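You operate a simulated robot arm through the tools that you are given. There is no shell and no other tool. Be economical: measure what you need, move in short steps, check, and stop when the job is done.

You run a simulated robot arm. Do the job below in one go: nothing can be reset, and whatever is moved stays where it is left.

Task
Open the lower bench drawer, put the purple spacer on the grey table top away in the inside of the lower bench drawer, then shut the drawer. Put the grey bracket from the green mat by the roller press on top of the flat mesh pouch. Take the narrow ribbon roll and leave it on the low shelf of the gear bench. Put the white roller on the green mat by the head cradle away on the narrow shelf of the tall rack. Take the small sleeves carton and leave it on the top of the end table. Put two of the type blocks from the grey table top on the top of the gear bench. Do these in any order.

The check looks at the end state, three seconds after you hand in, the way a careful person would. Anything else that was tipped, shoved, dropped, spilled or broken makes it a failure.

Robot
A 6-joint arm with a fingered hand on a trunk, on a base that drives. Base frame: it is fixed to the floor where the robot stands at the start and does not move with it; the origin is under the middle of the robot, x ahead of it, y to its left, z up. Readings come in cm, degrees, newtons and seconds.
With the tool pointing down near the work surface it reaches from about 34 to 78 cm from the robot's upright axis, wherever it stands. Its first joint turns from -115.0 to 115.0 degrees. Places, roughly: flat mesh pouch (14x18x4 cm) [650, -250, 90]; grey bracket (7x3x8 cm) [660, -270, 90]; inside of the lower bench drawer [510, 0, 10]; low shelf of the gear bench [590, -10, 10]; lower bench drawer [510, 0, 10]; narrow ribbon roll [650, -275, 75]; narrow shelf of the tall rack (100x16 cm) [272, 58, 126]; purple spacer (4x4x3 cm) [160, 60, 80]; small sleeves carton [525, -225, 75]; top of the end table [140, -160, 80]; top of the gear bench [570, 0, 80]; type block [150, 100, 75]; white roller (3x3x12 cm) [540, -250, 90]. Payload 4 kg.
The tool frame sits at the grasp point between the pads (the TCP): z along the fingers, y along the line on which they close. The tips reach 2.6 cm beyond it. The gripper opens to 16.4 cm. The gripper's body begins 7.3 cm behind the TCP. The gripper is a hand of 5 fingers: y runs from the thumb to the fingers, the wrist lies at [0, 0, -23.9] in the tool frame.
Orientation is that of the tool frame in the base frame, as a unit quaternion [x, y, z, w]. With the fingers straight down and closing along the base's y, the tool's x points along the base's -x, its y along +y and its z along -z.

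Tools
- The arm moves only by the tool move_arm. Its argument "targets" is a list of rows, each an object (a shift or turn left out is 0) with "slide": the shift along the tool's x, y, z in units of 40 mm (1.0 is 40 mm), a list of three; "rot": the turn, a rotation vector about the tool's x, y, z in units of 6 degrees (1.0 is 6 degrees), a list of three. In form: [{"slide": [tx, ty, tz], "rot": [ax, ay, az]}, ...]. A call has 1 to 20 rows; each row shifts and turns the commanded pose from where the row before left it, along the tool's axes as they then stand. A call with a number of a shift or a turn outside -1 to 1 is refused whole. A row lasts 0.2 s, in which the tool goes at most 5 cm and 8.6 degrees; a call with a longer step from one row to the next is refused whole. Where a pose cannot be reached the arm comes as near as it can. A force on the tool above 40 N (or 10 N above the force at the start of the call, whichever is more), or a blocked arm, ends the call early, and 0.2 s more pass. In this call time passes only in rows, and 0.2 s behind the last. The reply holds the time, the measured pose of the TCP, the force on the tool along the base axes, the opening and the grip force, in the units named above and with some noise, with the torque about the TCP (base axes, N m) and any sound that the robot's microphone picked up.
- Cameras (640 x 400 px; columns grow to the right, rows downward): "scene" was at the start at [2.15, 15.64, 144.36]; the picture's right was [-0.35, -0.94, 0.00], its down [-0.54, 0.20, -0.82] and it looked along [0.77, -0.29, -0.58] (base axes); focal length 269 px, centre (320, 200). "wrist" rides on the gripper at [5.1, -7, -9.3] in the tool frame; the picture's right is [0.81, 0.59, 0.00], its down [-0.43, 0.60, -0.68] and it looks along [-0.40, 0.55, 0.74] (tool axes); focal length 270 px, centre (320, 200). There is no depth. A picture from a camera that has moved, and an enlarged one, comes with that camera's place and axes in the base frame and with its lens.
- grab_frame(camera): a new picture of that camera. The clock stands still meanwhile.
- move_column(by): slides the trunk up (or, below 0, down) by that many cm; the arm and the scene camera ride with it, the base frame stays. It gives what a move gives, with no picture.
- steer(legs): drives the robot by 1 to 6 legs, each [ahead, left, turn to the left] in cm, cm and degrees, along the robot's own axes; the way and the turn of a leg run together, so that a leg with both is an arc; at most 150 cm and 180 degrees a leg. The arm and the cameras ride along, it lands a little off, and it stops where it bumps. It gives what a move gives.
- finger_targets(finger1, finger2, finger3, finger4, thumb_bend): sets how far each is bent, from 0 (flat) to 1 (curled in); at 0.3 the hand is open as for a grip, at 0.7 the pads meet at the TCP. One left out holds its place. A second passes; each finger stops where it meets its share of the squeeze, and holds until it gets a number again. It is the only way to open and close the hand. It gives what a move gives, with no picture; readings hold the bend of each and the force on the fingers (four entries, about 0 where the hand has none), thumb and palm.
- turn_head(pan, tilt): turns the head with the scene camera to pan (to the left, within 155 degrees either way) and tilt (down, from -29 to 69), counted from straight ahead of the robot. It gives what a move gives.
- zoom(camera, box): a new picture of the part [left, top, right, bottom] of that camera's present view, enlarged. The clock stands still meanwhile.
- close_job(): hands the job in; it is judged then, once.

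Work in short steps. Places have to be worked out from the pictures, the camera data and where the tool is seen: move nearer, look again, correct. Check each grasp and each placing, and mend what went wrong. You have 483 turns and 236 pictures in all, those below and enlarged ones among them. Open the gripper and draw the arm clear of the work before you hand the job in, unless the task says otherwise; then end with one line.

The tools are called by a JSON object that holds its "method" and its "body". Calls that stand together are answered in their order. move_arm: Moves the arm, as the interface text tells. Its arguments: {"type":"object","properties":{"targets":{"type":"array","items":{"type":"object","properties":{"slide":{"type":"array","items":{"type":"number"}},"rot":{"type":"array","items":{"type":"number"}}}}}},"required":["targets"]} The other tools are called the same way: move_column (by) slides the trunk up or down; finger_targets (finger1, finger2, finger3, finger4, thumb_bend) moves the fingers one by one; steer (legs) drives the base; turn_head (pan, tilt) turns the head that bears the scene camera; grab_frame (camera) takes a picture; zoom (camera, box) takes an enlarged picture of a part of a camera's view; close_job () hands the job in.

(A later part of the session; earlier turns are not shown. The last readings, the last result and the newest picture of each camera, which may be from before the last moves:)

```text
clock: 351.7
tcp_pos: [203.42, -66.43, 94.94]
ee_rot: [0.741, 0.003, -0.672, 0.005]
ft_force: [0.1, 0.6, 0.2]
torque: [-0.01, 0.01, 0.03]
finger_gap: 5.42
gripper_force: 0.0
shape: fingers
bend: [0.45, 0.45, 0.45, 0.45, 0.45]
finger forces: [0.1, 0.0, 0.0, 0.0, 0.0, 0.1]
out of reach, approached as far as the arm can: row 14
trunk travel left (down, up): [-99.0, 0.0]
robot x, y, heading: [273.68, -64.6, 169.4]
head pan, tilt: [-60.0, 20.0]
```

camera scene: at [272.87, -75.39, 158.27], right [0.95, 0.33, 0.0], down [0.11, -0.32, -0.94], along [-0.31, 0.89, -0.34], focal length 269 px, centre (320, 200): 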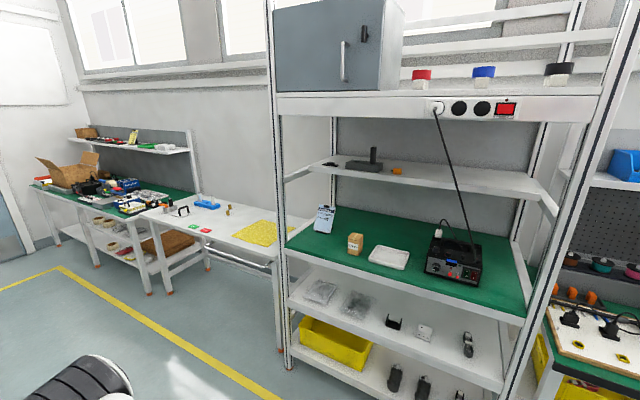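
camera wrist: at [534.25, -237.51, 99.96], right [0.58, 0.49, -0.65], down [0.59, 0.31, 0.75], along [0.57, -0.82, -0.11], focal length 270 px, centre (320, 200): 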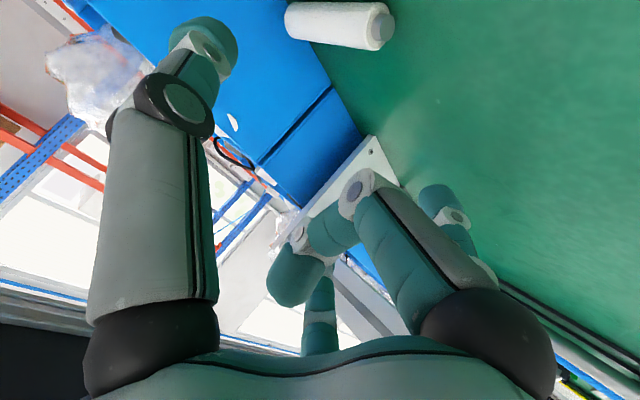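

Horizontal pitch works. Now test raising to z≈134.

{"method": "move_arm", "body": {"targets": [{"slide": [-1, 0, 0]}, {"slide": [-1, 0, 0]}, {"slide": [-1, 0, 0]}, {"slide": [-1, 0, 0]}, {"slide": [-1, 0, 0]}, {"slide": [-1, 0, 0]}, {"slide": [-1, 0, 0]}, {"slide": [-1, 0, 0]}, {"slide": [-1, 0, 0]}, {"slide": [-1, 0, 0]}, {"slide": [0, 0, 0]}]}}

{"method": "turn_head", "body": {"pan": 0, "tilt": 30}}

{"method": "grab_frame", "body": {"camera": "scene"}}

```text
clock: 354.1
tcp_pos: [199.36, -66.72, 134.48]
ee_rot: [0.74, 0.003, -0.673, 0.005]
ft_force: [-0.3, -1.3, -0.7]
torque: [-0.03, 0.03, 0.0]
finger_gap: 5.47
gripper_force: 0.0
shape: fingers
bend: [0.45, 0.45, 0.45, 0.45, 0.45]
finger forces: [0.0, 0.0, 0.0, 0.0, 0.0, 0.0]
out of reach, approached as far as the arm can: row 1
trunk travel left (down, up): [-99.0, 0.0]
robot x, y, heading: [273.4, -64.63, 169.2]
head pan, tilt: [-60.0, 20.0]
```

```text
clock: 355.4
tcp_pos: [199.33, -66.6, 134.58]
ee_rot: [0.739, 0.003, -0.673, 0.005]
ft_force: [-0.4, 0.3, 0.2]
torque: [0.0, -0.01, 0.01]
finger_gap: 5.45
gripper_force: 0.1
shape: fingers
bend: [0.45, 0.45, 0.45, 0.45, 0.45]
finger forces: [0.0, 0.1, 0.0, 0.1, 0.0, 0.0]
trunk travel left (down, up): [-99.0, 0.0]
robot x, y, heading: [273.65, -64.96, 169.0]
head pan, tilt: [0.0, 30.0]
```

```text
129 pictures are left
camera scene: at [267.02, -82.47, 196.66], right [0.19, 0.98, 0.0], down [0.49, -0.1, -0.87], along [-0.85, 0.16, -0.5], focal length 269 px, centre (320, 200)
```

scene: 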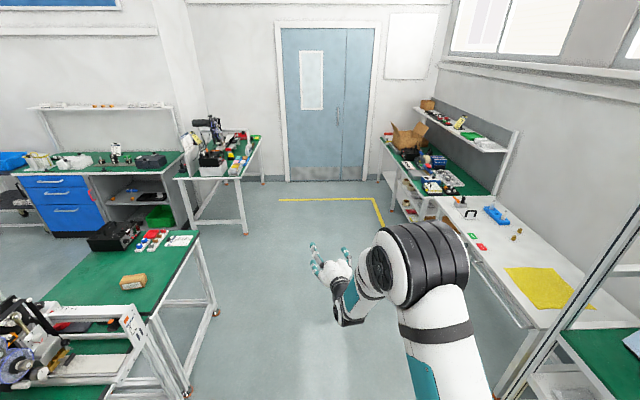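

Reachable. I test extending further, so the elbow could stay outside the rack.

{"method": "move_arm", "body": {"targets": [{"slide": [0, 0, 1]}, {"slide": [0, 0, 1]}, {"slide": [0, 0, 1]}, {"slide": [0, 0, 1]}, {"slide": [0, 0, 1]}, {"slide": [0, 0, 0]}]}}

{"method": "grab_frame", "body": {"camera": "scene"}}

```text
clock: 356.8
tcp_pos: [179.37, -66.38, 133.02]
ee_rot: [0.74, 0.003, -0.673, 0.005]
ft_force: [0.8, -0.1, -1.1]
torque: [0.0, 0.01, 0.01]
finger_gap: 5.45
gripper_force: 0.0
shape: fingers
bend: [0.45, 0.45, 0.45, 0.45, 0.45]
finger forces: [0.1, 0.0, 0.0, 0.0, 0.1, 0.0]
trunk travel left (down, up): [-99.0, 0.0]
robot x, y, heading: [273.63, -64.95, 169.2]
head pan, tilt: [0.0, 30.0]
```

```text
128 pictures are left
camera scene: at [267.16, -82.48, 196.67], right [0.19, 0.98, 0.0], down [0.49, -0.09, -0.87], along [-0.85, 0.16, -0.5], focal length 269 px, centre (320, 200)
```

scene: 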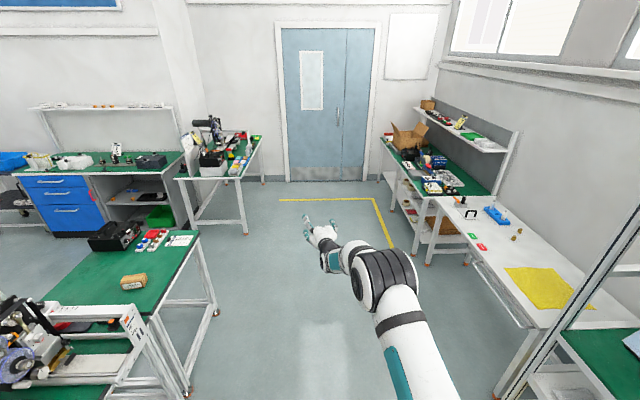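

TCP reaches 94 cm ahead with the elbow below the fascia level; that will work. Now return to tool-down and go for block 62.

{"method": "move_arm", "body": {"targets": [{"slide": [0.8, 0, -0.8]}, {"slide": [0.8, 0, -0.8]}, {"slide": [0.8, 0, -0.8]}, {"slide": [0.8, 0, -0.8]}, {"slide": [0.8, 0, -0.8]}, {"slide": [0.8, 0, -0.8]}, {"slide": [0.8, 0, 0]}, {"slide": [0.8, 0, 0]}, {"slide": [0.8, 0, 0]}, {"slide": [0.8, 0, 0]}, {"slide": [0.8, 0, 0]}, {"slide": [0, 0, 0]}]}}

{"method": "move_arm", "body": {"targets": [{"rot": [0, 1, 0]}, {"rot": [0, 1, 0]}, {"rot": [0, 1, 0]}, {"rot": [0, 1, 0]}, {"rot": [0, 1, 0]}, {"rot": [0, 1, 0]}, {"rot": [0, 1, 0]}, {"rot": [0, 1, 0]}, {"rot": [0, 1, 0]}, {"rot": [0, 1, 0]}, {"rot": [0, 1, 0]}, {"rot": [0, 1, 0]}, {"rot": [0, 1, 0]}, {"rot": [0, 1, 0]}, {"slide": [0.9, 0, 0]}, {"slide": [0.9, 0, 0]}, {"slide": [0.9, 0, 0]}, {"slide": [0.9, 0, 0]}, {"slide": [0.9, 0, 0]}, {"slide": [0, 0, 0]}]}}

```text
clock: 359.4
tcp_pos: [201.79, -66.33, 99.69]
ee_rot: [0.74, 0.003, -0.673, 0.005]
ft_force: [-0.6, 0.6, 0.2]
torque: [-0.02, 0.01, 0.0]
finger_gap: 5.46
gripper_force: 0.1
shape: fingers
bend: [0.45, 0.45, 0.45, 0.45, 0.45]
finger forces: [0.0, 0.1, 0.0, 0.0, 0.0, 0.0]
trunk travel left (down, up): [-99.0, 0.0]
robot x, y, heading: [273.52, -65.13, 169.1]
head pan, tilt: [0.0, 30.0]
```

```text
clock: 363.6
tcp_pos: [219.56, -66.17, 99.44]
ee_rot: [1.0, 0.005, -0.005, 0.002]
ft_force: [-0.3, -1.1, -0.1]
torque: [-0.02, -0.01, -0.01]
finger_gap: 5.46
gripper_force: 0.1
shape: fingers
bend: [0.45, 0.45, 0.45, 0.45, 0.45]
finger forces: [0.0, 0.0, 0.0, 0.0, 0.0, 0.0]
trunk travel left (down, up): [-99.0, 0.0]
robot x, y, heading: [273.86, -64.93, 169.0]
head pan, tilt: [0.0, 30.0]
```

{"method": "steer", "body": {"legs": [[137, 0, 0], [0, 0, -88], [45, 0, 0]]}}

{"method": "grab_frame", "body": {"camera": "wrist"}}

```text
clock: 376.6
tcp_pos: [137.17, 59.58, 99.35]
ee_rot: [0.728, -0.685, -0.005, -0.002]
ft_force: [0.5, 0.2, 0.5]
torque: [-0.06, 0.0, -0.01]
finger_gap: 5.48
gripper_force: 0.0
shape: fingers
bend: [0.45, 0.45, 0.45, 0.45, 0.45]
finger forces: [0.0, 0.0, 0.0, 0.0, 0.0, 0.0]
trunk travel left (down, up): [-99.0, 0.0]
robot x, y, heading: [141.07, 5.77, 82.3]
head pan, tilt: [0.0, 30.0]
```

```text
127 pictures are left
camera wrist: at [144.52, 54.9, 108.73], right [-0.54, -0.84, -0.01], down [-0.62, 0.39, 0.68], along [-0.57, 0.37, -0.73], focal length 270 px, centre (320, 200)
```

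wrist: 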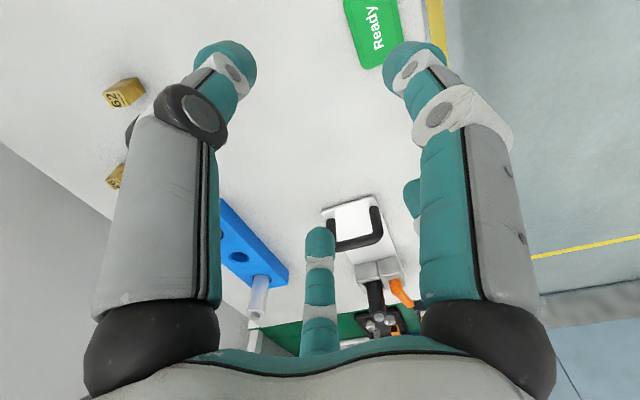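

{"method": "move_arm", "body": {"targets": [{"slide": [-0.89, -0.5, 0]}, {"slide": [-0.89, -0.5, 0]}, {"slide": [-0.89, -0.5, 0]}, {"slide": [-0.89, -0.5, 0]}, {"slide": [-0.89, -0.5, 0]}, {"slide": [0, 0, 1]}, {"slide": [0, 0, 1]}, {"slide": [0, 0, 0.9]}, {"slide": [0, 0, 0]}]}}

{"method": "grab_frame", "body": {"camera": "wrist"}}

```text
clock: 378.6
tcp_pos: [146.26, 77.65, 87.91]
ee_rot: [0.728, -0.685, -0.005, -0.002]
ft_force: [-0.5, 0.4, -0.4]
torque: [0.01, 0.0, 0.01]
finger_gap: 5.44
gripper_force: 0.0
shape: fingers
bend: [0.45, 0.45, 0.45, 0.45, 0.45]
finger forces: [0.0, 0.0, 0.1, 0.1, 0.0, 0.0]
trunk travel left (down, up): [-99.0, 0.0]
robot x, y, heading: [140.53, 6.29, 82.3]
head pan, tilt: [0.0, 30.0]
```

```text
126 pictures are left
camera wrist: at [153.55, 72.95, 97.25], right [-0.54, -0.84, -0.01], down [-0.62, 0.39, 0.68], along [-0.57, 0.37, -0.73], focal length 270 px, centre (320, 200)
```

wrist: 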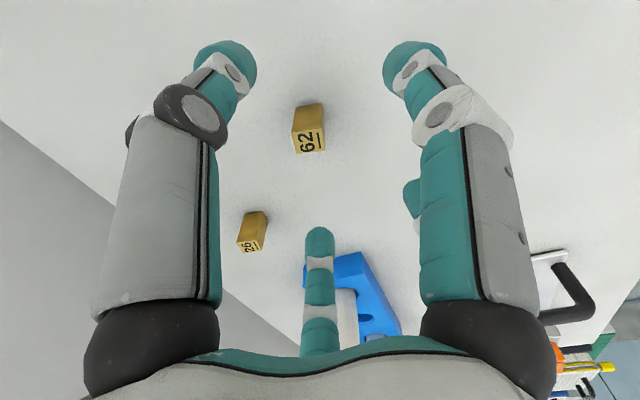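

{"method": "move_arm", "body": {"targets": [{"slide": [-0.2, -0.07, 0]}, {"slide": [0, 0, 0.75]}, {"slide": [0, 0, 0.7]}, {"slide": [0, 0, 0]}]}}

{"method": "finger_targets", "body": {"finger1": 0.75, "finger2": 0.75, "finger3": 0.75, "finger4": 0.75, "thumb_bend": 0.75}}

{"method": "grab_frame", "body": {"camera": "wrist"}}

```text
clock: 379.6
tcp_pos: [146.02, 76.99, 83.27]
ee_rot: [0.729, -0.685, -0.005, -0.002]
ft_force: [-0.5, -0.4, 0.0]
torque: [0.05, 0.01, 0.02]
finger_gap: 5.46
gripper_force: 0.1
shape: fingers
bend: [0.45, 0.45, 0.45, 0.45, 0.45]
finger forces: [0.0, 0.0, 0.1, 0.0, 0.1, 0.1]
out of reach, approached as far as the arm can: row 2, 3
trunk travel left (down, up): [-99.0, 0.0]
robot x, y, heading: [140.97, 5.67, 82.2]
head pan, tilt: [0.0, 30.0]
```

```text
clock: 380.6
tcp_pos: [146.14, 76.98, 83.29]
ee_rot: [0.729, -0.684, -0.005, -0.002]
ft_force: [-0.7, 0.7, -1.3]
torque: [0.01, 0.0, -0.03]
finger_gap: 0.0
gripper_force: 21.9
shape: fingers
bend: [0.66, 0.65, 0.65, 0.65, 0.68]
finger forces: [6.8, 9.3, 9.6, 8.2, 9.9, 0.1]
trunk travel left (down, up): [-99.0, 0.0]
robot x, y, heading: [141.15, 5.35, 81.9]
head pan, tilt: [0.0, 30.0]
```

```text
125 pictures are left
camera wrist: at [153.39, 72.23, 92.62], right [-0.54, -0.84, -0.01], down [-0.62, 0.39, 0.68], along [-0.57, 0.37, -0.73], focal length 270 px, centre (320, 200)
```

wrist: 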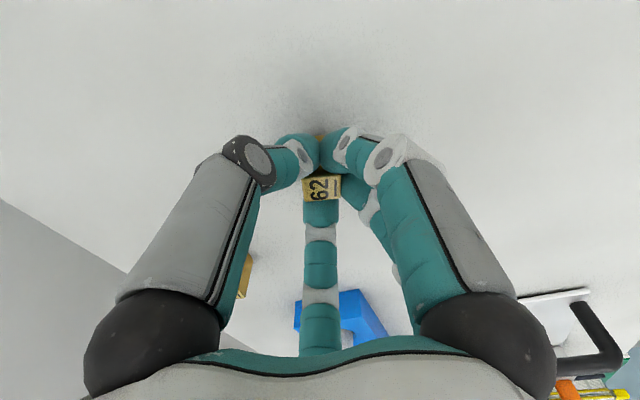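

Reach stopped me 1 cm high, but the block is gripped. Lift, retract and check.

{"method": "move_arm", "body": {"targets": [{"slide": [0, 0, -0.5]}, {"slide": [0, 0, -1]}, {"slide": [0, 0, -1]}, {"slide": [0, 0, -1]}, {"slide": [1, 0, 0]}, {"slide": [1, 0, 0]}, {"slide": [1, 0, 0]}, {"slide": [1, 0, 0]}, {"slide": [1, 0, 0]}, {"slide": [0, 0, 0]}]}}

{"method": "grab_frame", "body": {"camera": "wrist"}}

```text
clock: 382.9
tcp_pos: [147.44, 56.91, 96.91]
ee_rot: [0.729, -0.685, -0.006, -0.002]
ft_force: [0.5, 0.7, -0.8]
torque: [0.03, -0.03, 0.0]
finger_gap: 0.0
gripper_force: 22.1
shape: fingers
bend: [0.66, 0.65, 0.65, 0.65, 0.68]
finger forces: [6.9, 9.1, 9.7, 8.4, 9.6, 0.0]
trunk travel left (down, up): [-99.0, 0.0]
robot x, y, heading: [141.31, 5.75, 82.1]
head pan, tilt: [0.0, 30.0]
```

```text
124 pictures are left
camera wrist: at [154.81, 52.25, 106.13], right [-0.54, -0.84, -0.01], down [-0.62, 0.39, 0.68], along [-0.57, 0.37, -0.73], focal length 270 px, centre (320, 200)
```

wrist: 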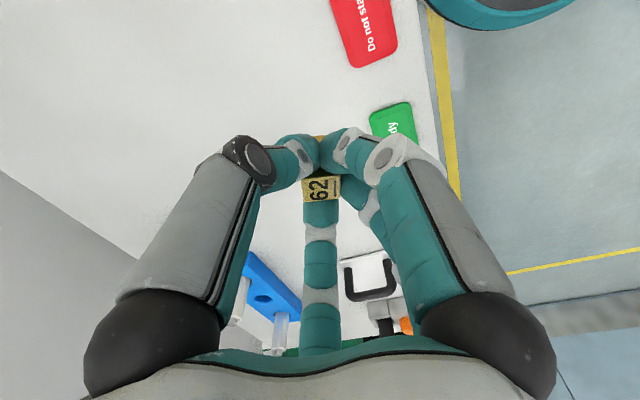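

Drive to the gear bench with block 62.

{"method": "steer", "body": {"legs": [[-45, 0, 0], [0, 0, -91], [148, 0, 0], [148, 0, 0], [71, 0, 0], [0, 0, 90]]}}

{"method": "turn_head", "body": {"pan": 0, "tilt": 50}}

{"method": "grab_frame", "body": {"camera": "scene"}}

```text
clock: 410.6
tcp_pos: [502.73, -42.86, 96.71]
ee_rot: [0.735, -0.678, -0.004, -0.002]
ft_force: [-1.0, 0.2, -1.1]
torque: [-0.02, -0.02, 0.0]
finger_gap: 0.0
gripper_force: 21.4
shape: fingers
bend: [0.66, 0.65, 0.65, 0.65, 0.68]
finger forces: [7.0, 8.0, 9.8, 8.2, 10.1, 0.0]
trunk travel left (down, up): [-99.0, 0.0]
robot x, y, heading: [497.1, -94.35, 83.1]
head pan, tilt: [0.0, 30.0]
```

```text
clock: 411.4
tcp_pos: [502.71, -42.74, 96.76]
ee_rot: [0.734, -0.679, -0.005, -0.002]
ft_force: [-0.2, -0.6, -1.0]
torque: [0.02, 0.0, 0.01]
finger_gap: 0.01
gripper_force: 21.2
shape: fingers
bend: [0.66, 0.65, 0.65, 0.65, 0.68]
finger forces: [7.0, 8.0, 9.6, 8.2, 10.0, 0.1]
trunk travel left (down, up): [-99.0, 0.0]
robot x, y, heading: [497.01, -94.31, 83.1]
head pan, tilt: [0.0, 50.0]
```

```text
123 pictures are left
camera scene: at [478.95, -89.92, 193.71], right [0.99, -0.12, 0.0], down [-0.09, -0.76, -0.64], along [0.08, 0.64, -0.77], focal length 269 px, centre (320, 200)
```

scene: 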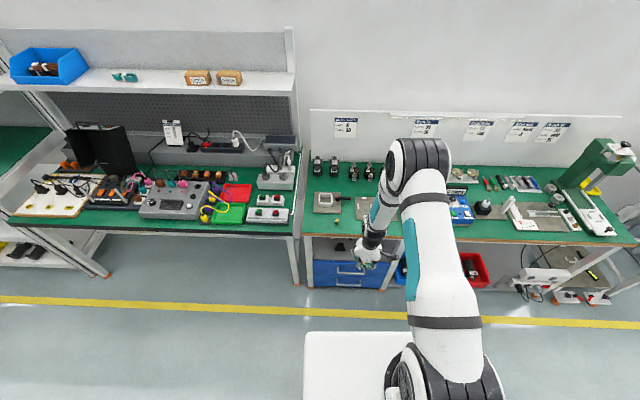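

{"method": "steer", "body": {"legs": [[20, 0, 0]]}}

{"method": "move_arm", "body": {"targets": [{"slide": [-0.72, -0.38, 0]}, {"slide": [-0.72, -0.38, 0]}, {"slide": [-0.72, -0.38, 0]}, {"slide": [0, 0, 0]}]}}

{"method": "grab_frame", "body": {"camera": "wrist"}}

```text
clock: 413.0
tcp_pos: [504.94, -23.8, 96.77]
ee_rot: [0.735, -0.678, -0.004, -0.002]
ft_force: [0.8, 1.2, -1.4]
torque: [0.0, -0.01, -0.04]
finger_gap: 0.0
gripper_force: 21.5
shape: fingers
bend: [0.66, 0.65, 0.65, 0.65, 0.68]
finger forces: [7.1, 8.0, 9.7, 8.1, 10.0, 0.0]
trunk travel left (down, up): [-99.0, 0.0]
robot x, y, heading: [499.49, -74.8, 82.9]
head pan, tilt: [0.0, 50.0]
```

```text
clock: 414.0
tcp_pos: [508.63, -14.73, 96.95]
ee_rot: [0.735, -0.678, -0.005, -0.003]
ft_force: [0.8, -0.1, 0.0]
torque: [0.0, -0.03, 0.03]
finger_gap: 0.01
gripper_force: 21.0
shape: fingers
bend: [0.66, 0.65, 0.65, 0.65, 0.68]
finger forces: [7.1, 8.0, 9.7, 8.2, 9.9, 0.1]
trunk travel left (down, up): [-99.0, 0.0]
robot x, y, heading: [499.4, -75.34, 83.2]
head pan, tilt: [0.0, 50.0]
```

```text
122 pictures are left
camera wrist: at [516.11, -19.36, 106.21], right [-0.52, -0.85, -0.01], down [-0.63, 0.38, 0.68], along [-0.58, 0.36, -0.73], focal length 270 px, centre (320, 200)
```

wrist: 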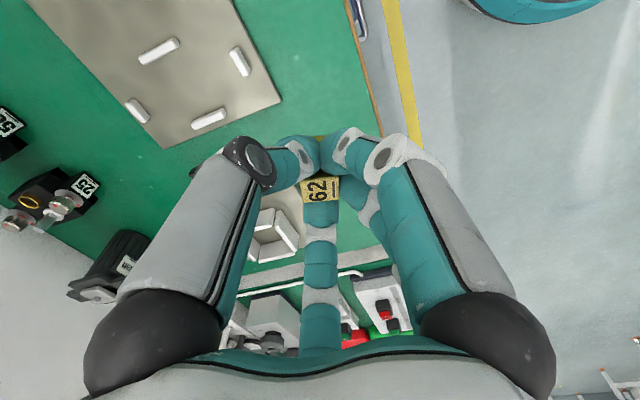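

Spot below is bare green. Lower.

{"method": "move_arm", "body": {"targets": [{"slide": [0, 0, 1]}, {"slide": [0, 0, 1]}, {"slide": [0, 0, 1]}, {"slide": [0, 0, 0.15]}, {"slide": [0, 0, 0]}]}}

{"method": "grab_frame", "body": {"camera": "wrist"}}

```text
clock: 415.2
tcp_pos: [508.64, -14.97, 84.24]
ee_rot: [0.735, -0.678, -0.005, -0.002]
ft_force: [0.6, -0.7, -1.3]
torque: [0.02, 0.0, -0.01]
finger_gap: 0.0
gripper_force: 21.5
shape: fingers
bend: [0.66, 0.65, 0.65, 0.65, 0.68]
finger forces: [7.0, 7.8, 9.7, 8.3, 10.0, 0.0]
trunk travel left (down, up): [-99.0, 0.0]
robot x, y, heading: [499.79, -75.26, 83.0]
head pan, tilt: [0.0, 50.0]
```

```text
121 pictures are left
camera wrist: at [516.11, -19.45, 93.64], right [-0.52, -0.85, -0.01], down [-0.63, 0.38, 0.68], along [-0.58, 0.36, -0.73], focal length 270 px, centre (320, 200)
```

wrist: 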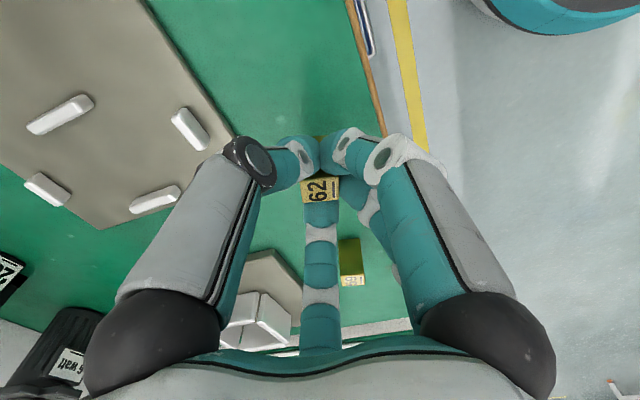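

{"method": "move_arm", "body": {"targets": [{"slide": [0, 0, 0.12]}, {"slide": [0, 0, 0.08]}, {"slide": [0, 0, 0]}]}}

```text
clock: 416.0
tcp_pos: [508.77, -14.87, 83.49]
ee_rot: [0.735, -0.678, -0.005, -0.002]
ft_force: [0.0, 1.1, -1.3]
torque: [0.02, 0.02, 0.01]
finger_gap: 0.0
gripper_force: 21.4
shape: fingers
bend: [0.66, 0.65, 0.65, 0.65, 0.68]
finger forces: [7.0, 7.9, 9.7, 8.1, 9.9, 0.0]
trunk travel left (down, up): [-99.0, 0.0]
robot x, y, heading: [499.79, -75.22, 83.2]
head pan, tilt: [0.0, 50.0]
```

{"method": "move_arm", "body": {"targets": [{"slide": [0, 0, 0.08]}, {"slide": [0, 0, 0]}]}}

```text
clock: 416.6
tcp_pos: [508.75, -14.66, 83.1]
ee_rot: [0.735, -0.678, -0.005, -0.003]
ft_force: [1.0, -0.3, -0.8]
torque: [-0.01, 0.02, -0.01]
finger_gap: 0.0
gripper_force: 21.2
shape: fingers
bend: [0.66, 0.65, 0.65, 0.65, 0.68]
finger forces: [7.0, 8.0, 9.7, 8.2, 10.1, 0.0]
trunk travel left (down, up): [-99.0, 0.0]
robot x, y, heading: [499.61, -75.02, 83.4]
head pan, tilt: [0.0, 50.0]
```

{"method": "move_arm", "body": {"targets": [{"slide": [0, 0, 0.08]}, {"slide": [0, 0, 0]}]}}

```text
clock: 417.2
tcp_pos: [508.85, -14.58, 83.02]
ee_rot: [0.735, -0.678, -0.006, -0.003]
ft_force: [3.1, -0.2, 14.1]
torque: [0.01, 0.04, -0.01]
finger_gap: 0.0
gripper_force: 26.7
shape: fingers
bend: [0.66, 0.65, 0.65, 0.65, 0.68]
finger forces: [10.0, 9.9, 11.3, 9.2, 12.7, 0.0]
trunk travel left (down, up): [-99.0, 0.0]
robot x, y, heading: [499.44, -75.14, 83.2]
head pan, tilt: [0.0, 50.0]
```

Contact. Open and lift.

{"method": "finger_targets", "body": {"finger1": 0.5, "finger2": 0.5, "finger3": 0.5, "finger4": 0.5, "thumb_bend": 0.5}}

{"method": "move_arm", "body": {"targets": [{"slide": [0, 0, -0.5]}, {"slide": [0, 0, -1]}, {"slide": [0, 0, -1]}, {"slide": [0, 0, -1]}, {"slide": [0, 0, 0]}]}}

{"method": "grab_frame", "body": {"camera": "wrist"}}

```text
clock: 418.2
tcp_pos: [508.65, -14.7, 82.79]
ee_rot: [0.735, -0.678, -0.005, -0.001]
ft_force: [0.3, 0.1, 0.4]
torque: [-0.02, 0.0, -0.02]
finger_gap: 4.17
gripper_force: 0.1
shape: fingers
bend: [0.5, 0.5, 0.5, 0.5, 0.5]
finger forces: [0.1, 0.0, 0.0, 0.1, 0.0, 0.0]
trunk travel left (down, up): [-99.0, 0.0]
robot x, y, heading: [499.32, -74.95, 83.0]
head pan, tilt: [0.0, 50.0]
```

```text
clock: 419.4
tcp_pos: [508.71, -14.53, 96.72]
ee_rot: [0.735, -0.678, -0.005, -0.002]
ft_force: [-0.9, 1.1, 0.2]
torque: [0.01, -0.01, 0.03]
finger_gap: 4.18
gripper_force: 0.0
shape: fingers
bend: [0.5, 0.5, 0.5, 0.5, 0.5]
finger forces: [0.0, 0.1, 0.0, 0.0, 0.0, 0.0]
trunk travel left (down, up): [-99.0, 0.0]
robot x, y, heading: [499.59, -75.35, 83.0]
head pan, tilt: [0.0, 50.0]
```

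```text
120 pictures are left
camera wrist: at [516.11, -19.09, 106.11], right [-0.52, -0.85, -0.01], down [-0.63, 0.38, 0.68], along [-0.58, 0.36, -0.73], focal length 270 px, centre (320, 200)
```

wrist: 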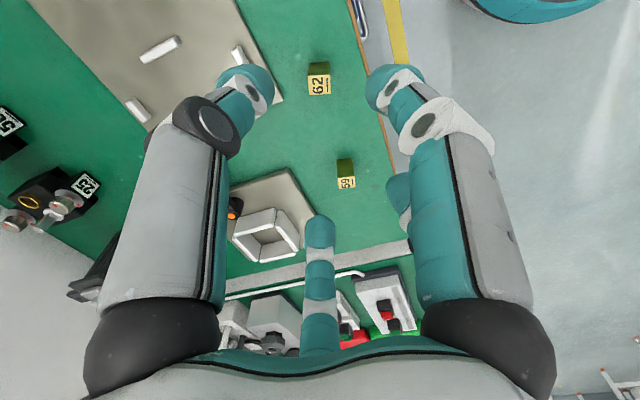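

Both blocks stand on the gear bench. Next the roller: go back to the other bench.

{"method": "move_arm", "body": {"targets": [{"slide": [1, 0, 0]}, {"slide": [1, 0, 0]}, {"slide": [1, 0, 0]}, {"slide": [0, 0, 0]}]}}

{"method": "steer", "body": {"legs": [[-45, 0, 0], [0, 0, 178.5], [0, 66, 0], [30, 0, 0]]}}

{"method": "grab_frame", "body": {"camera": "scene"}}

```text
clock: 420.4
tcp_pos: [510.02, -26.57, 96.84]
ee_rot: [0.735, -0.678, -0.005, -0.002]
ft_force: [-0.1, -0.2, -0.3]
torque: [0.0, 0.01, 0.01]
finger_gap: 4.21
gripper_force: 0.1
shape: fingers
bend: [0.5, 0.5, 0.5, 0.5, 0.5]
finger forces: [0.1, 0.0, 0.0, 0.0, 0.1, 0.0]
trunk travel left (down, up): [-99.0, 0.0]
robot x, y, heading: [499.4, -75.47, 83.2]
head pan, tilt: [0.0, 50.0]
```

```text
clock: 435.2
tcp_pos: [539.06, -208.98, 96.75]
ee_rot: [0.706, 0.708, -0.002, 0.005]
ft_force: [0.4, -0.8, -0.2]
torque: [0.01, 0.01, -0.03]
finger_gap: 4.19
gripper_force: 0.0
shape: fingers
bend: [0.5, 0.5, 0.5, 0.5, 0.5]
finger forces: [0.1, 0.1, 0.1, 0.1, 0.0, 0.0]
trunk travel left (down, up): [-99.0, 0.0]
robot x, y, heading: [553.65, -161.03, -101.4]
head pan, tilt: [0.0, 50.0]
```

```text
119 pictures are left
camera scene: at [571.02, -166.66, 193.71], right [-0.98, 0.2, 0.0], down [0.15, 0.75, -0.64], along [-0.13, -0.63, -0.77], focal length 269 px, centre (320, 200)
```

scene: 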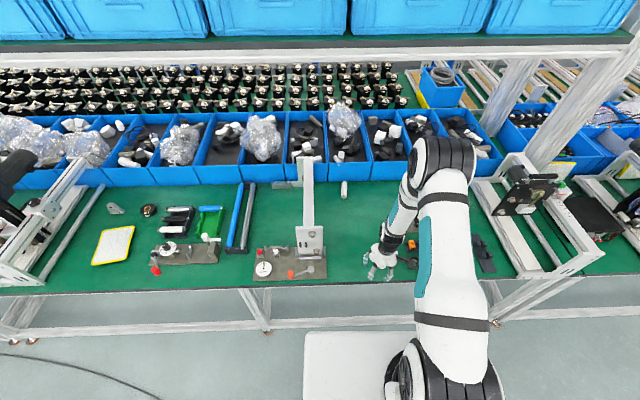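

{"method": "zoom", "body": {"camera": "scene", "box": [290, 160, 400, 230]}}

```text
5.71 times, centred on (345, 195) of scene
camera zoom: at [571.02, -166.66, 193.71], right [-0.98, 0.2, 0.0], down [0.15, 0.75, -0.64], along [-0.13, -0.63, -0.77], focal length 1537 px, centre (177, 229)
```

zoom: 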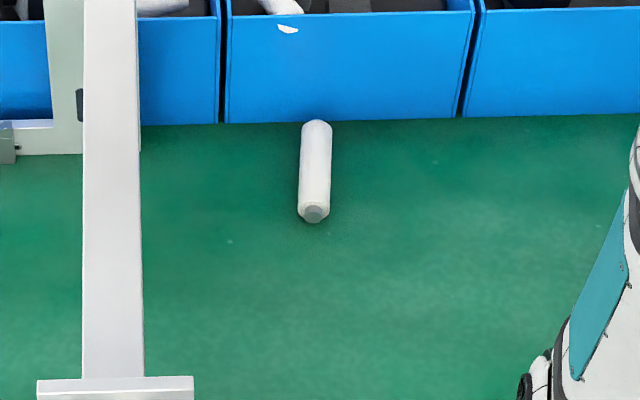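

Roller: knob end (540,-255.8), far end (537,-266), axis z≈85. Plan: pinch 3.5 cm from the knob end with a 70° pitched hand (finger 1 flat, finger 4 curled), later flip 180° in hand. Move in and orient.

{"method": "finger_targets", "body": {"finger1": 0.0, "finger2": 0.4, "finger3": 0.4, "finger4": 1.0, "thumb_bend": 0.4}}

{"method": "steer", "body": {"legs": [[19, 0, 0]]}}

{"method": "move_arm", "body": {"targets": [{"slide": [-1, 0, 0]}, {"slide": [-1, 0, 0]}, {"slide": [-1, 0, 0]}, {"slide": [-1, 0, 0]}, {"rot": [0, 0, 0.91]}, {"rot": [0, 0, 0.91]}, {"rot": [0, 0, 0.91]}, {"rot": [0, -0.83, 0]}, {"rot": [0, -0.83, 0]}, {"rot": [0, -0.83, 0]}, {"rot": [0, -0.83, 0]}, {"slide": [0, 0, 0]}]}}

{"method": "grab_frame", "body": {"camera": "wrist"}}

```text
clock: 436.2
tcp_pos: [539.11, -208.96, 96.82]
ee_rot: [0.705, 0.709, -0.003, 0.005]
ft_force: [0.9, 0.9, -0.1]
torque: [0.0, 0.0, 0.05]
finger_gap: 10.36
gripper_force: 0.0
shape: fingers
bend: [0.01, 0.4, 0.4, 1.0, 0.4]
finger forces: [0.0, 0.0, 0.1, 0.0, 0.1, 0.1]
trunk travel left (down, up): [-99.0, 0.0]
robot x, y, heading: [553.59, -161.54, -101.2]
head pan, tilt: [0.0, 50.0]
```

```text
clock: 437.9
tcp_pos: [535.42, -228.21, 96.78]
ee_rot: [0.704, 0.71, -0.003, 0.005]
ft_force: [0.7, 0.4, -0.5]
torque: [0.0, -0.04, 0.0]
finger_gap: 10.36
gripper_force: 0.0
shape: fingers
bend: [0.01, 0.4, 0.4, 1.0, 0.4]
finger forces: [0.1, 0.0, 0.0, 0.0, 0.0, 0.0]
trunk travel left (down, up): [-99.0, 0.0]
robot x, y, heading: [549.42, -180.66, -101.3]
head pan, tilt: [0.0, 50.0]
stopped in leg 1: the robot was blocked; the commanded pose is now the measured one
```

```text
clock: 440.5
tcp_pos: [535.95, -244.26, 96.92]
ee_rot: [0.788, 0.594, -0.123, 0.105]
ft_force: [0.1, 0.4, 0.0]
torque: [0.0, 0.0, 0.0]
finger_gap: 10.37
gripper_force: 0.0
shape: fingers
bend: [0.01, 0.4, 0.4, 1.0, 0.4]
finger forces: [0.0, 0.1, 0.1, 0.0, 0.1, 0.1]
out of reach, approached as far as the arm can: row 11
trunk travel left (down, up): [-99.0, 0.0]
robot x, y, heading: [549.36, -180.52, -100.9]
head pan, tilt: [0.0, 50.0]
```

```text
117 pictures are left
camera wrist: at [531.2, -234.93, 104.19], right [0.78, 0.58, -0.25], down [0.51, -0.34, 0.79], along [0.37, -0.74, -0.56], focal length 270 px, centre (320, 200)
```

wrist: 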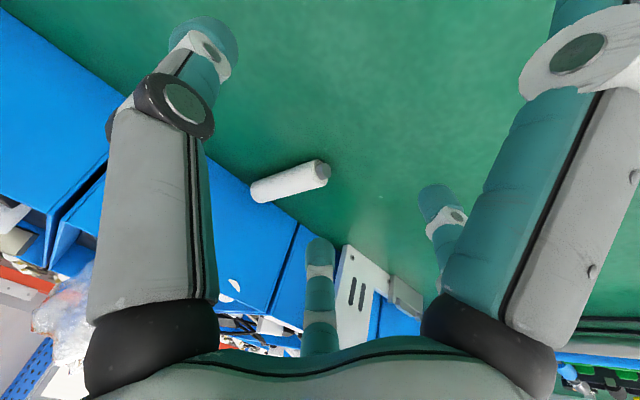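

Bumped lightly at the bench edge; I ease back 1 cm. Then move over the grasp point at z≈95.

{"method": "steer", "body": {"legs": [[-1, 0, 0]]}}

{"method": "move_arm", "body": {"targets": [{"slide": [-0.8, 0.43, 0.38]}, {"slide": [-0.8, 0.43, 0.38]}, {"slide": [-0.8, 0.43, 0.38]}, {"slide": [-0.8, 0.43, 0.38]}, {"slide": [0, 0, 0]}]}}

{"method": "grab_frame", "body": {"camera": "wrist"}}

```text
clock: 441.3
tcp_pos: [536.03, -243.46, 96.97]
ee_rot: [0.787, 0.595, -0.123, 0.105]
ft_force: [0.4, 0.4, 0.6]
torque: [0.02, -0.05, 0.01]
finger_gap: 10.38
gripper_force: 0.0
shape: fingers
bend: [0.01, 0.4, 0.4, 1.0, 0.4]
finger forces: [0.0, 0.0, 0.1, 0.0, 0.0, 0.0]
trunk travel left (down, up): [-99.0, 0.0]
robot x, y, heading: [549.51, -179.05, -101.3]
head pan, tilt: [0.0, 50.0]
```

```text
clock: 442.5
tcp_pos: [538.69, -259.04, 95.66]
ee_rot: [0.788, 0.594, -0.123, 0.105]
ft_force: [0.0, 0.5, -0.1]
torque: [0.0, 0.03, 0.01]
finger_gap: 10.39
gripper_force: 0.1
shape: fingers
bend: [0.01, 0.4, 0.4, 1.0, 0.4]
finger forces: [0.0, 0.0, 0.1, 0.1, 0.0, 0.0]
trunk travel left (down, up): [-99.0, 0.0]
robot x, y, heading: [549.89, -179.82, -101.1]
head pan, tilt: [0.0, 50.0]
```

```text
116 pictures are left
camera wrist: at [534.05, -249.52, 102.91], right [0.78, 0.58, -0.25], down [0.51, -0.34, 0.79], along [0.37, -0.74, -0.56], focal length 270 px, centre (320, 200)
```

wrist: 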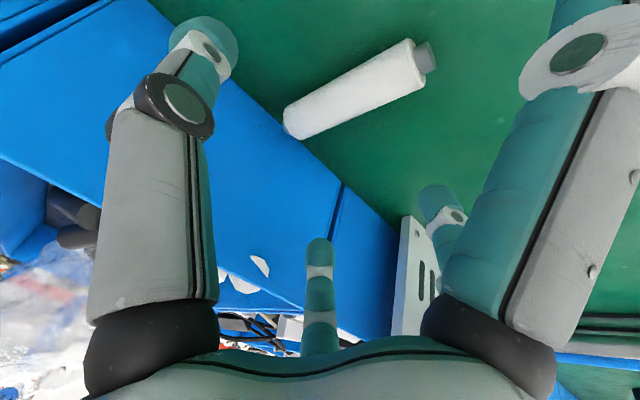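

Shift 1 cm in x, then lower by the trunk to z≈86.4.

{"method": "move_arm", "body": {"targets": [{"slide": [0.07, 0.25, 0]}, {"slide": [0, 0, 0]}]}}

{"method": "move_column", "body": {"by": -5}}

{"method": "grab_frame", "body": {"camera": "wrist"}}

```text
clock: 443.1
tcp_pos: [539.82, -258.95, 95.59]
ee_rot: [0.788, 0.594, -0.122, 0.105]
ft_force: [1.0, 0.0, 0.2]
torque: [0.03, 0.0, 0.0]
finger_gap: 10.38
gripper_force: 0.1
shape: fingers
bend: [0.01, 0.4, 0.4, 1.0, 0.4]
finger forces: [0.0, 0.0, 0.1, 0.0, 0.0, 0.1]
trunk travel left (down, up): [-99.0, 0.0]
robot x, y, heading: [549.65, -179.95, -101.4]
head pan, tilt: [0.0, 50.0]
```

```text
clock: 444.0
tcp_pos: [539.8, -259.01, 90.62]
ee_rot: [0.788, 0.594, -0.123, 0.105]
ft_force: [-0.3, 0.1, 0.2]
torque: [0.02, 0.03, -0.01]
finger_gap: 10.37
gripper_force: 0.0
shape: fingers
bend: [0.01, 0.4, 0.4, 1.0, 0.4]
finger forces: [0.0, 0.0, 0.0, 0.1, 0.1, 0.0]
trunk travel left (down, up): [-94.0, 5.0]
robot x, y, heading: [549.82, -179.84, -101.0]
head pan, tilt: [0.0, 50.0]
```

```text
115 pictures are left
camera wrist: at [535.16, -249.61, 97.8], right [0.78, 0.58, -0.25], down [0.51, -0.34, 0.79], along [0.37, -0.74, -0.56], focal length 270 px, centre (320, 200)
```

wrist: 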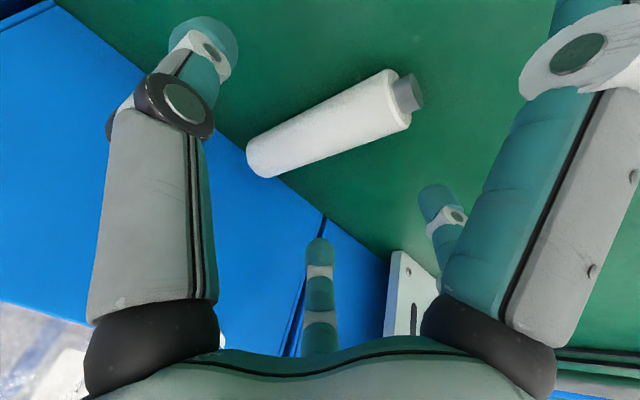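

{"method": "move_arm", "body": {"targets": [{"slide": [0.22, 0.03, 0.08]}, {"slide": [0, 0, 0]}]}}

{"method": "move_column", "body": {"by": -3.5}}

{"method": "grab_frame", "body": {"camera": "wrist"}}

```text
clock: 444.6
tcp_pos: [539.98, -258.35, 90.0]
ee_rot: [0.787, 0.595, -0.122, 0.106]
ft_force: [0.2, 0.0, 0.4]
torque: [0.02, 0.01, -0.01]
finger_gap: 10.36
gripper_force: 0.1
shape: fingers
bend: [0.01, 0.4, 0.4, 1.0, 0.4]
finger forces: [0.1, 0.0, 0.1, 0.1, 0.0, 0.0]
trunk travel left (down, up): [-94.0, 5.0]
robot x, y, heading: [549.61, -179.61, -100.9]
head pan, tilt: [0.0, 50.0]
```

```text
clock: 445.2
tcp_pos: [539.91, -259.06, 88.61]
ee_rot: [0.788, 0.592, -0.128, 0.111]
ft_force: [-1.5, 8.0, 21.9]
torque: [1.03, -1.34, 0.55]
finger_gap: 10.52
gripper_force: 10.7
shape: fingers
bend: [0.0, 0.38, 0.4, 1.0, 0.4]
finger forces: [0.8, 20.8, 0.1, 0.1, 0.0, 0.0]
trunk travel left (down, up): [-91.5, 7.5]
robot x, y, heading: [549.69, -179.84, -101.2]
head pan, tilt: [0.0, 50.0]
stopped: the force on the tool passed its limit at 50 N (the readings are from after the stop); the commanded pose is now the measured one
```

```text
114 pictures are left
camera wrist: at [535.2, -249.5, 95.6], right [0.78, 0.57, -0.26], down [0.51, -0.33, 0.8], along [0.37, -0.75, -0.55], focal length 270 px, centre (320, 200)
```

wrist: 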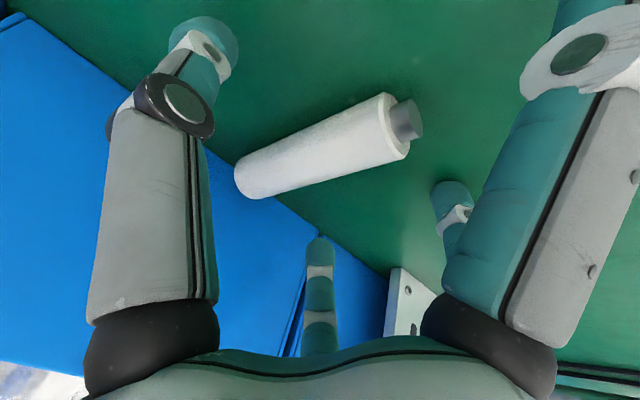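

Finger 2 touched the bench. Raise, narrow the fingers to 0.48, and lower again.

{"method": "move_column", "body": {"by": 2.5}}

{"method": "finger_targets", "body": {"finger2": 0.48, "finger3": 0.48, "thumb_bend": 0.48}}

{"method": "grab_frame", "body": {"camera": "wrist"}}

```text
clock: 445.9
tcp_pos: [539.91, -258.97, 90.64]
ee_rot: [0.787, 0.594, -0.127, 0.11]
ft_force: [1.0, 0.5, 0.3]
torque: [-0.01, -0.04, 0.01]
finger_gap: 10.34
gripper_force: 0.0
shape: fingers
bend: [0.01, 0.4, 0.4, 1.0, 0.4]
finger forces: [0.0, 0.0, 0.0, 0.0, 0.0, 0.1]
trunk travel left (down, up): [-94.0, 5.0]
robot x, y, heading: [549.37, -179.83, -101.3]
head pan, tilt: [0.0, 50.0]
```

```text
clock: 446.9
tcp_pos: [539.9, -258.93, 90.69]
ee_rot: [0.788, 0.592, -0.128, 0.109]
ft_force: [0.3, 0.1, 0.4]
torque: [0.02, 0.02, 0.01]
finger_gap: 10.08
gripper_force: 0.2
shape: fingers
bend: [0.01, 0.48, 0.48, 1.0, 0.48]
finger forces: [0.0, 0.0, 0.1, 0.1, 0.0, 0.0]
trunk travel left (down, up): [-94.0, 5.0]
robot x, y, heading: [549.79, -180.09, -101.0]
head pan, tilt: [0.0, 50.0]
```

```text
113 pictures are left
camera wrist: at [535.28, -249.44, 97.79], right [0.78, 0.57, -0.25], down [0.51, -0.34, 0.79], along [0.37, -0.75, -0.55], focal length 270 px, centre (320, 200)
```

wrist: 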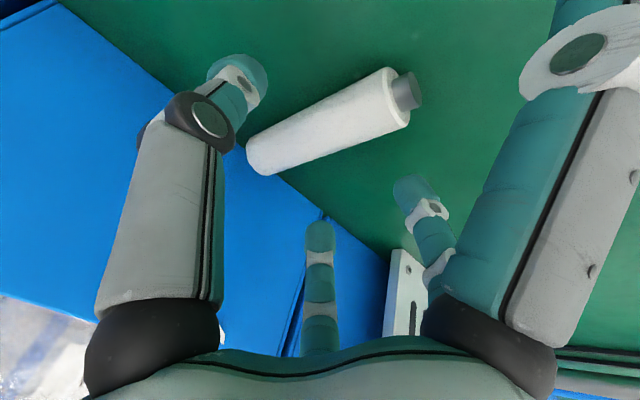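

Well aligned. Lower stepwise.

{"method": "move_column", "body": {"by": -3}}

{"method": "grab_frame", "body": {"camera": "wrist"}}

```text
clock: 447.6
tcp_pos: [539.91, -259.11, 88.37]
ee_rot: [0.787, 0.593, -0.13, 0.113]
ft_force: [2.0, -1.3, 36.8]
torque: [2.6, -0.76, 0.14]
finger_gap: 10.23
gripper_force: 18.0
shape: fingers
bend: [0.0, 0.47, 0.48, 1.0, 0.48]
finger forces: [21.3, 15.6, 0.1, 0.0, 0.1, 0.1]
trunk travel left (down, up): [-91.0, 8.0]
robot x, y, heading: [549.64, -179.73, -101.2]
head pan, tilt: [0.0, 50.0]
```

```text
112 pictures are left
camera wrist: at [535.31, -249.53, 95.42], right [0.78, 0.57, -0.26], down [0.51, -0.33, 0.8], along [0.37, -0.75, -0.54], focal length 270 px, centre (320, 200)
```

wrist: 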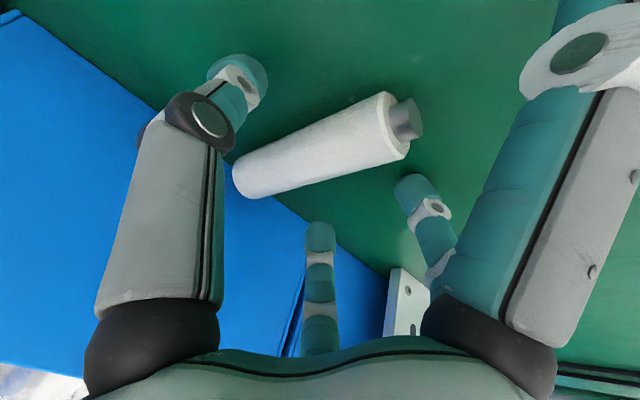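

Finger 1 (flat) and finger 2 touch the bench. I raise, curl finger 1 in as well, narrow the pinch to 0.52 and come down again.

{"method": "move_column", "body": {"by": 8}}

{"method": "finger_targets", "body": {"finger1": 1.0, "finger2": 0.52, "finger3": 0.52, "thumb_bend": 0.52}}

{"method": "move_column", "body": {"by": -5.5}}

{"method": "grab_frame", "body": {"camera": "wrist"}}

```text
clock: 448.8
tcp_pos: [539.94, -259.02, 95.75]
ee_rot: [0.788, 0.593, -0.127, 0.109]
ft_force: [0.7, 0.0, -0.6]
torque: [0.0, 0.01, 0.01]
finger_gap: 10.04
gripper_force: 0.1
shape: fingers
bend: [0.01, 0.48, 0.48, 1.0, 0.48]
finger forces: [0.0, 0.0, 0.1, 0.1, 0.0, 0.0]
trunk travel left (down, up): [-99.0, 0.0]
robot x, y, heading: [549.71, -179.29, -100.9]
head pan, tilt: [0.0, 50.0]
```

```text
clock: 449.8
tcp_pos: [539.89, -258.89, 95.69]
ee_rot: [0.788, 0.592, -0.127, 0.109]
ft_force: [0.5, -0.2, -0.1]
torque: [-0.01, 0.0, 0.02]
finger_gap: 5.26
gripper_force: 0.1
shape: fingers
bend: [0.93, 0.52, 0.52, 1.0, 0.52]
finger forces: [0.0, 0.1, 0.0, 0.0, 0.0, 0.0]
trunk travel left (down, up): [-99.0, 0.0]
robot x, y, heading: [549.36, -179.76, -101.0]
head pan, tilt: [0.0, 50.0]
```

```text
clock: 450.8
tcp_pos: [539.94, -258.99, 90.11]
ee_rot: [0.787, 0.593, -0.128, 0.11]
ft_force: [-0.5, -0.1, -0.2]
torque: [0.0, 0.04, 0.03]
finger_gap: 5.25
gripper_force: 0.2
shape: fingers
bend: [0.93, 0.52, 0.52, 1.0, 0.52]
finger forces: [0.0, 0.1, 0.1, 0.1, 0.0, 0.0]
trunk travel left (down, up): [-93.5, 5.5]
robot x, y, heading: [549.61, -179.68, -101.1]
head pan, tilt: [0.0, 50.0]
```

```text
111 pictures are left
camera wrist: at [535.27, -249.44, 97.3], right [0.78, 0.57, -0.25], down [0.51, -0.34, 0.79], along [0.37, -0.75, -0.55], focal length 270 px, centre (320, 200)
```

wrist: 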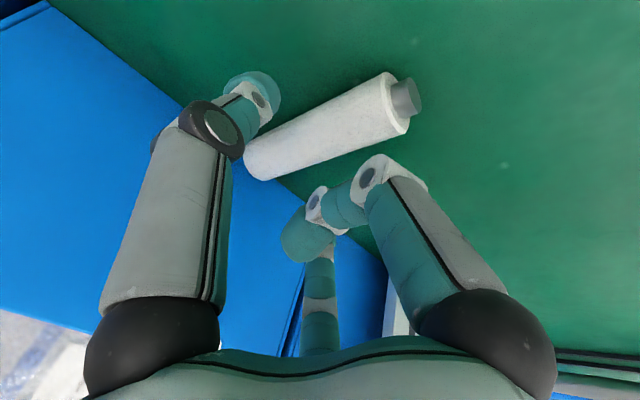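

{"method": "move_column", "body": {"by": -2}}

{"method": "grab_frame", "body": {"camera": "wrist"}}

```text
clock: 451.4
tcp_pos: [539.97, -258.97, 88.39]
ee_rot: [0.787, 0.593, -0.127, 0.11]
ft_force: [0.6, 1.5, 5.8]
torque: [0.14, -0.26, 0.06]
finger_gap: 5.31
gripper_force: 3.2
shape: fingers
bend: [0.93, 0.52, 0.52, 1.0, 0.52]
finger forces: [0.0, 6.2, 0.0, 0.1, 0.1, 0.0]
trunk travel left (down, up): [-91.5, 7.5]
robot x, y, heading: [549.97, -179.5, -101.1]
head pan, tilt: [0.0, 50.0]
```

```text
110 pictures are left
camera wrist: at [535.29, -249.44, 95.36], right [0.78, 0.57, -0.26], down [0.51, -0.33, 0.8], along [0.37, -0.75, -0.55], focal length 270 px, centre (320, 200)
```

wrist: 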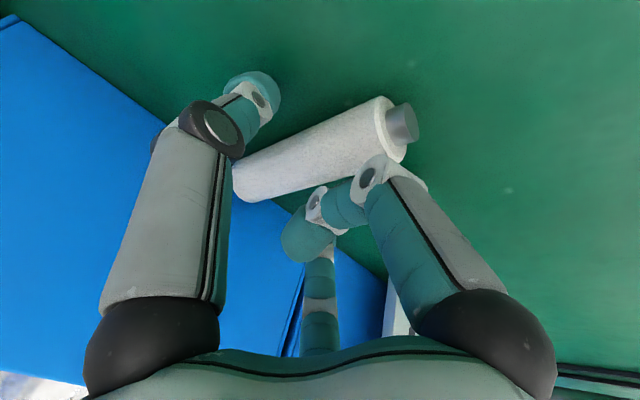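

At this height the pads are level with the roller. I lift 3 mm and close thumb with fingers 2 and 3.

{"method": "move_column", "body": {"by": 0.4}}

{"method": "finger_targets", "body": {"finger2": 0.64, "finger3": 0.64, "thumb_bend": 0.64}}

{"method": "grab_frame", "body": {"camera": "wrist"}}

```text
clock: 451.9
tcp_pos: [539.88, -258.85, 88.66]
ee_rot: [0.788, 0.593, -0.127, 0.109]
ft_force: [1.0, -0.6, 0.3]
torque: [0.0, 0.02, -0.02]
finger_gap: 5.29
gripper_force: 0.0
shape: fingers
bend: [0.93, 0.52, 0.52, 1.0, 0.52]
finger forces: [0.0, 0.0, 0.0, 0.0, 0.0, 0.1]
trunk travel left (down, up): [-91.9, 7.1]
robot x, y, heading: [549.77, -179.65, -101.3]
head pan, tilt: [0.0, 50.0]
```

```text
clock: 452.9
tcp_pos: [539.97, -258.86, 88.58]
ee_rot: [0.788, 0.593, -0.127, 0.109]
ft_force: [-1.3, -0.1, -0.5]
torque: [0.01, 0.0, -0.02]
finger_gap: 3.56
gripper_force: 1.6
shape: fingers
bend: [0.93, 0.62, 0.64, 1.0, 0.63]
finger forces: [0.0, 1.1, 0.1, 0.0, 1.6, 0.0]
trunk travel left (down, up): [-91.9, 7.1]
robot x, y, heading: [549.87, -179.82, -101.0]
head pan, tilt: [0.0, 50.0]
```

```text
109 pictures are left
camera wrist: at [535.28, -249.44, 95.69], right [0.78, 0.57, -0.25], down [0.51, -0.34, 0.79], along [0.37, -0.75, -0.55], focal length 270 px, centre (320, 200)
```

wrist: 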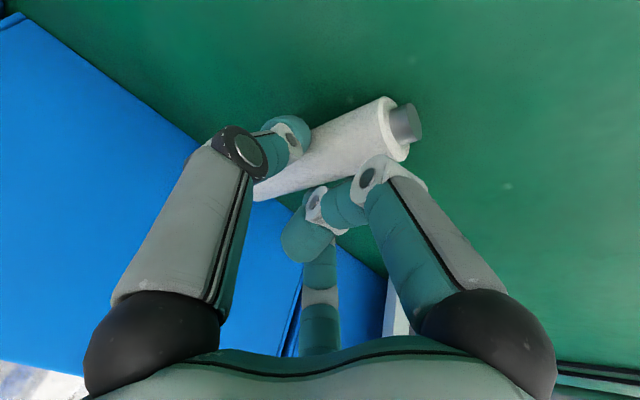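

Contact on thumb and finger 2; finger 3 almost. Squeeze firmly.

{"method": "finger_targets", "body": {"finger2": 0.78, "finger3": 0.78, "thumb_bend": 0.78}}

{"method": "move_column", "body": {"by": 2}}

{"method": "grab_frame", "body": {"camera": "wrist"}}

```text
clock: 453.9
tcp_pos: [539.93, -258.92, 88.65]
ee_rot: [0.788, 0.593, -0.127, 0.109]
ft_force: [-0.1, -0.6, 5.3]
torque: [-0.09, 0.03, 0.04]
finger_gap: 3.15
gripper_force: 18.8
shape: fingers
bend: [0.93, 0.65, 0.66, 1.0, 0.66]
finger forces: [0.0, 10.2, 9.9, 0.1, 17.7, 0.0]
trunk travel left (down, up): [-91.9, 7.1]
robot x, y, heading: [549.74, -179.82, -101.2]
head pan, tilt: [0.0, 50.0]
```

```text
clock: 454.6
tcp_pos: [539.88, -258.98, 90.51]
ee_rot: [0.788, 0.593, -0.127, 0.109]
ft_force: [0.7, 0.2, -0.1]
torque: [0.01, 0.0, -0.01]
finger_gap: 2.28
gripper_force: 0.0
shape: fingers
bend: [0.93, 0.68, 0.73, 1.0, 0.73]
finger forces: [0.0, 0.0, 0.1, 0.0, 0.1, 0.0]
trunk travel left (down, up): [-93.9, 5.1]
robot x, y, heading: [549.34, -179.58, -101.3]
head pan, tilt: [0.0, 50.0]
```

```text
108 pictures are left
camera wrist: at [535.28, -249.42, 97.64], right [0.78, 0.57, -0.25], down [0.51, -0.34, 0.79], along [0.37, -0.75, -0.55], focal length 270 px, centre (320, 200)
```

wrist: 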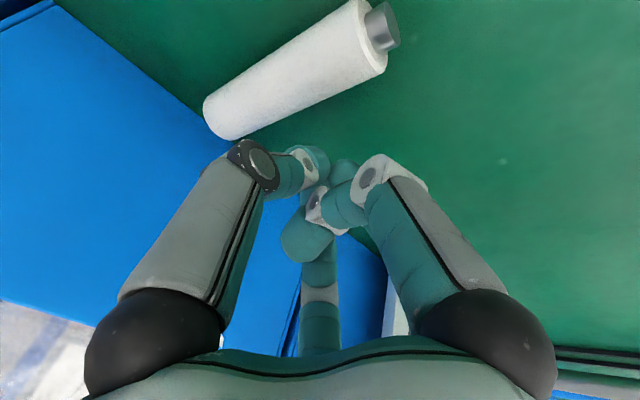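

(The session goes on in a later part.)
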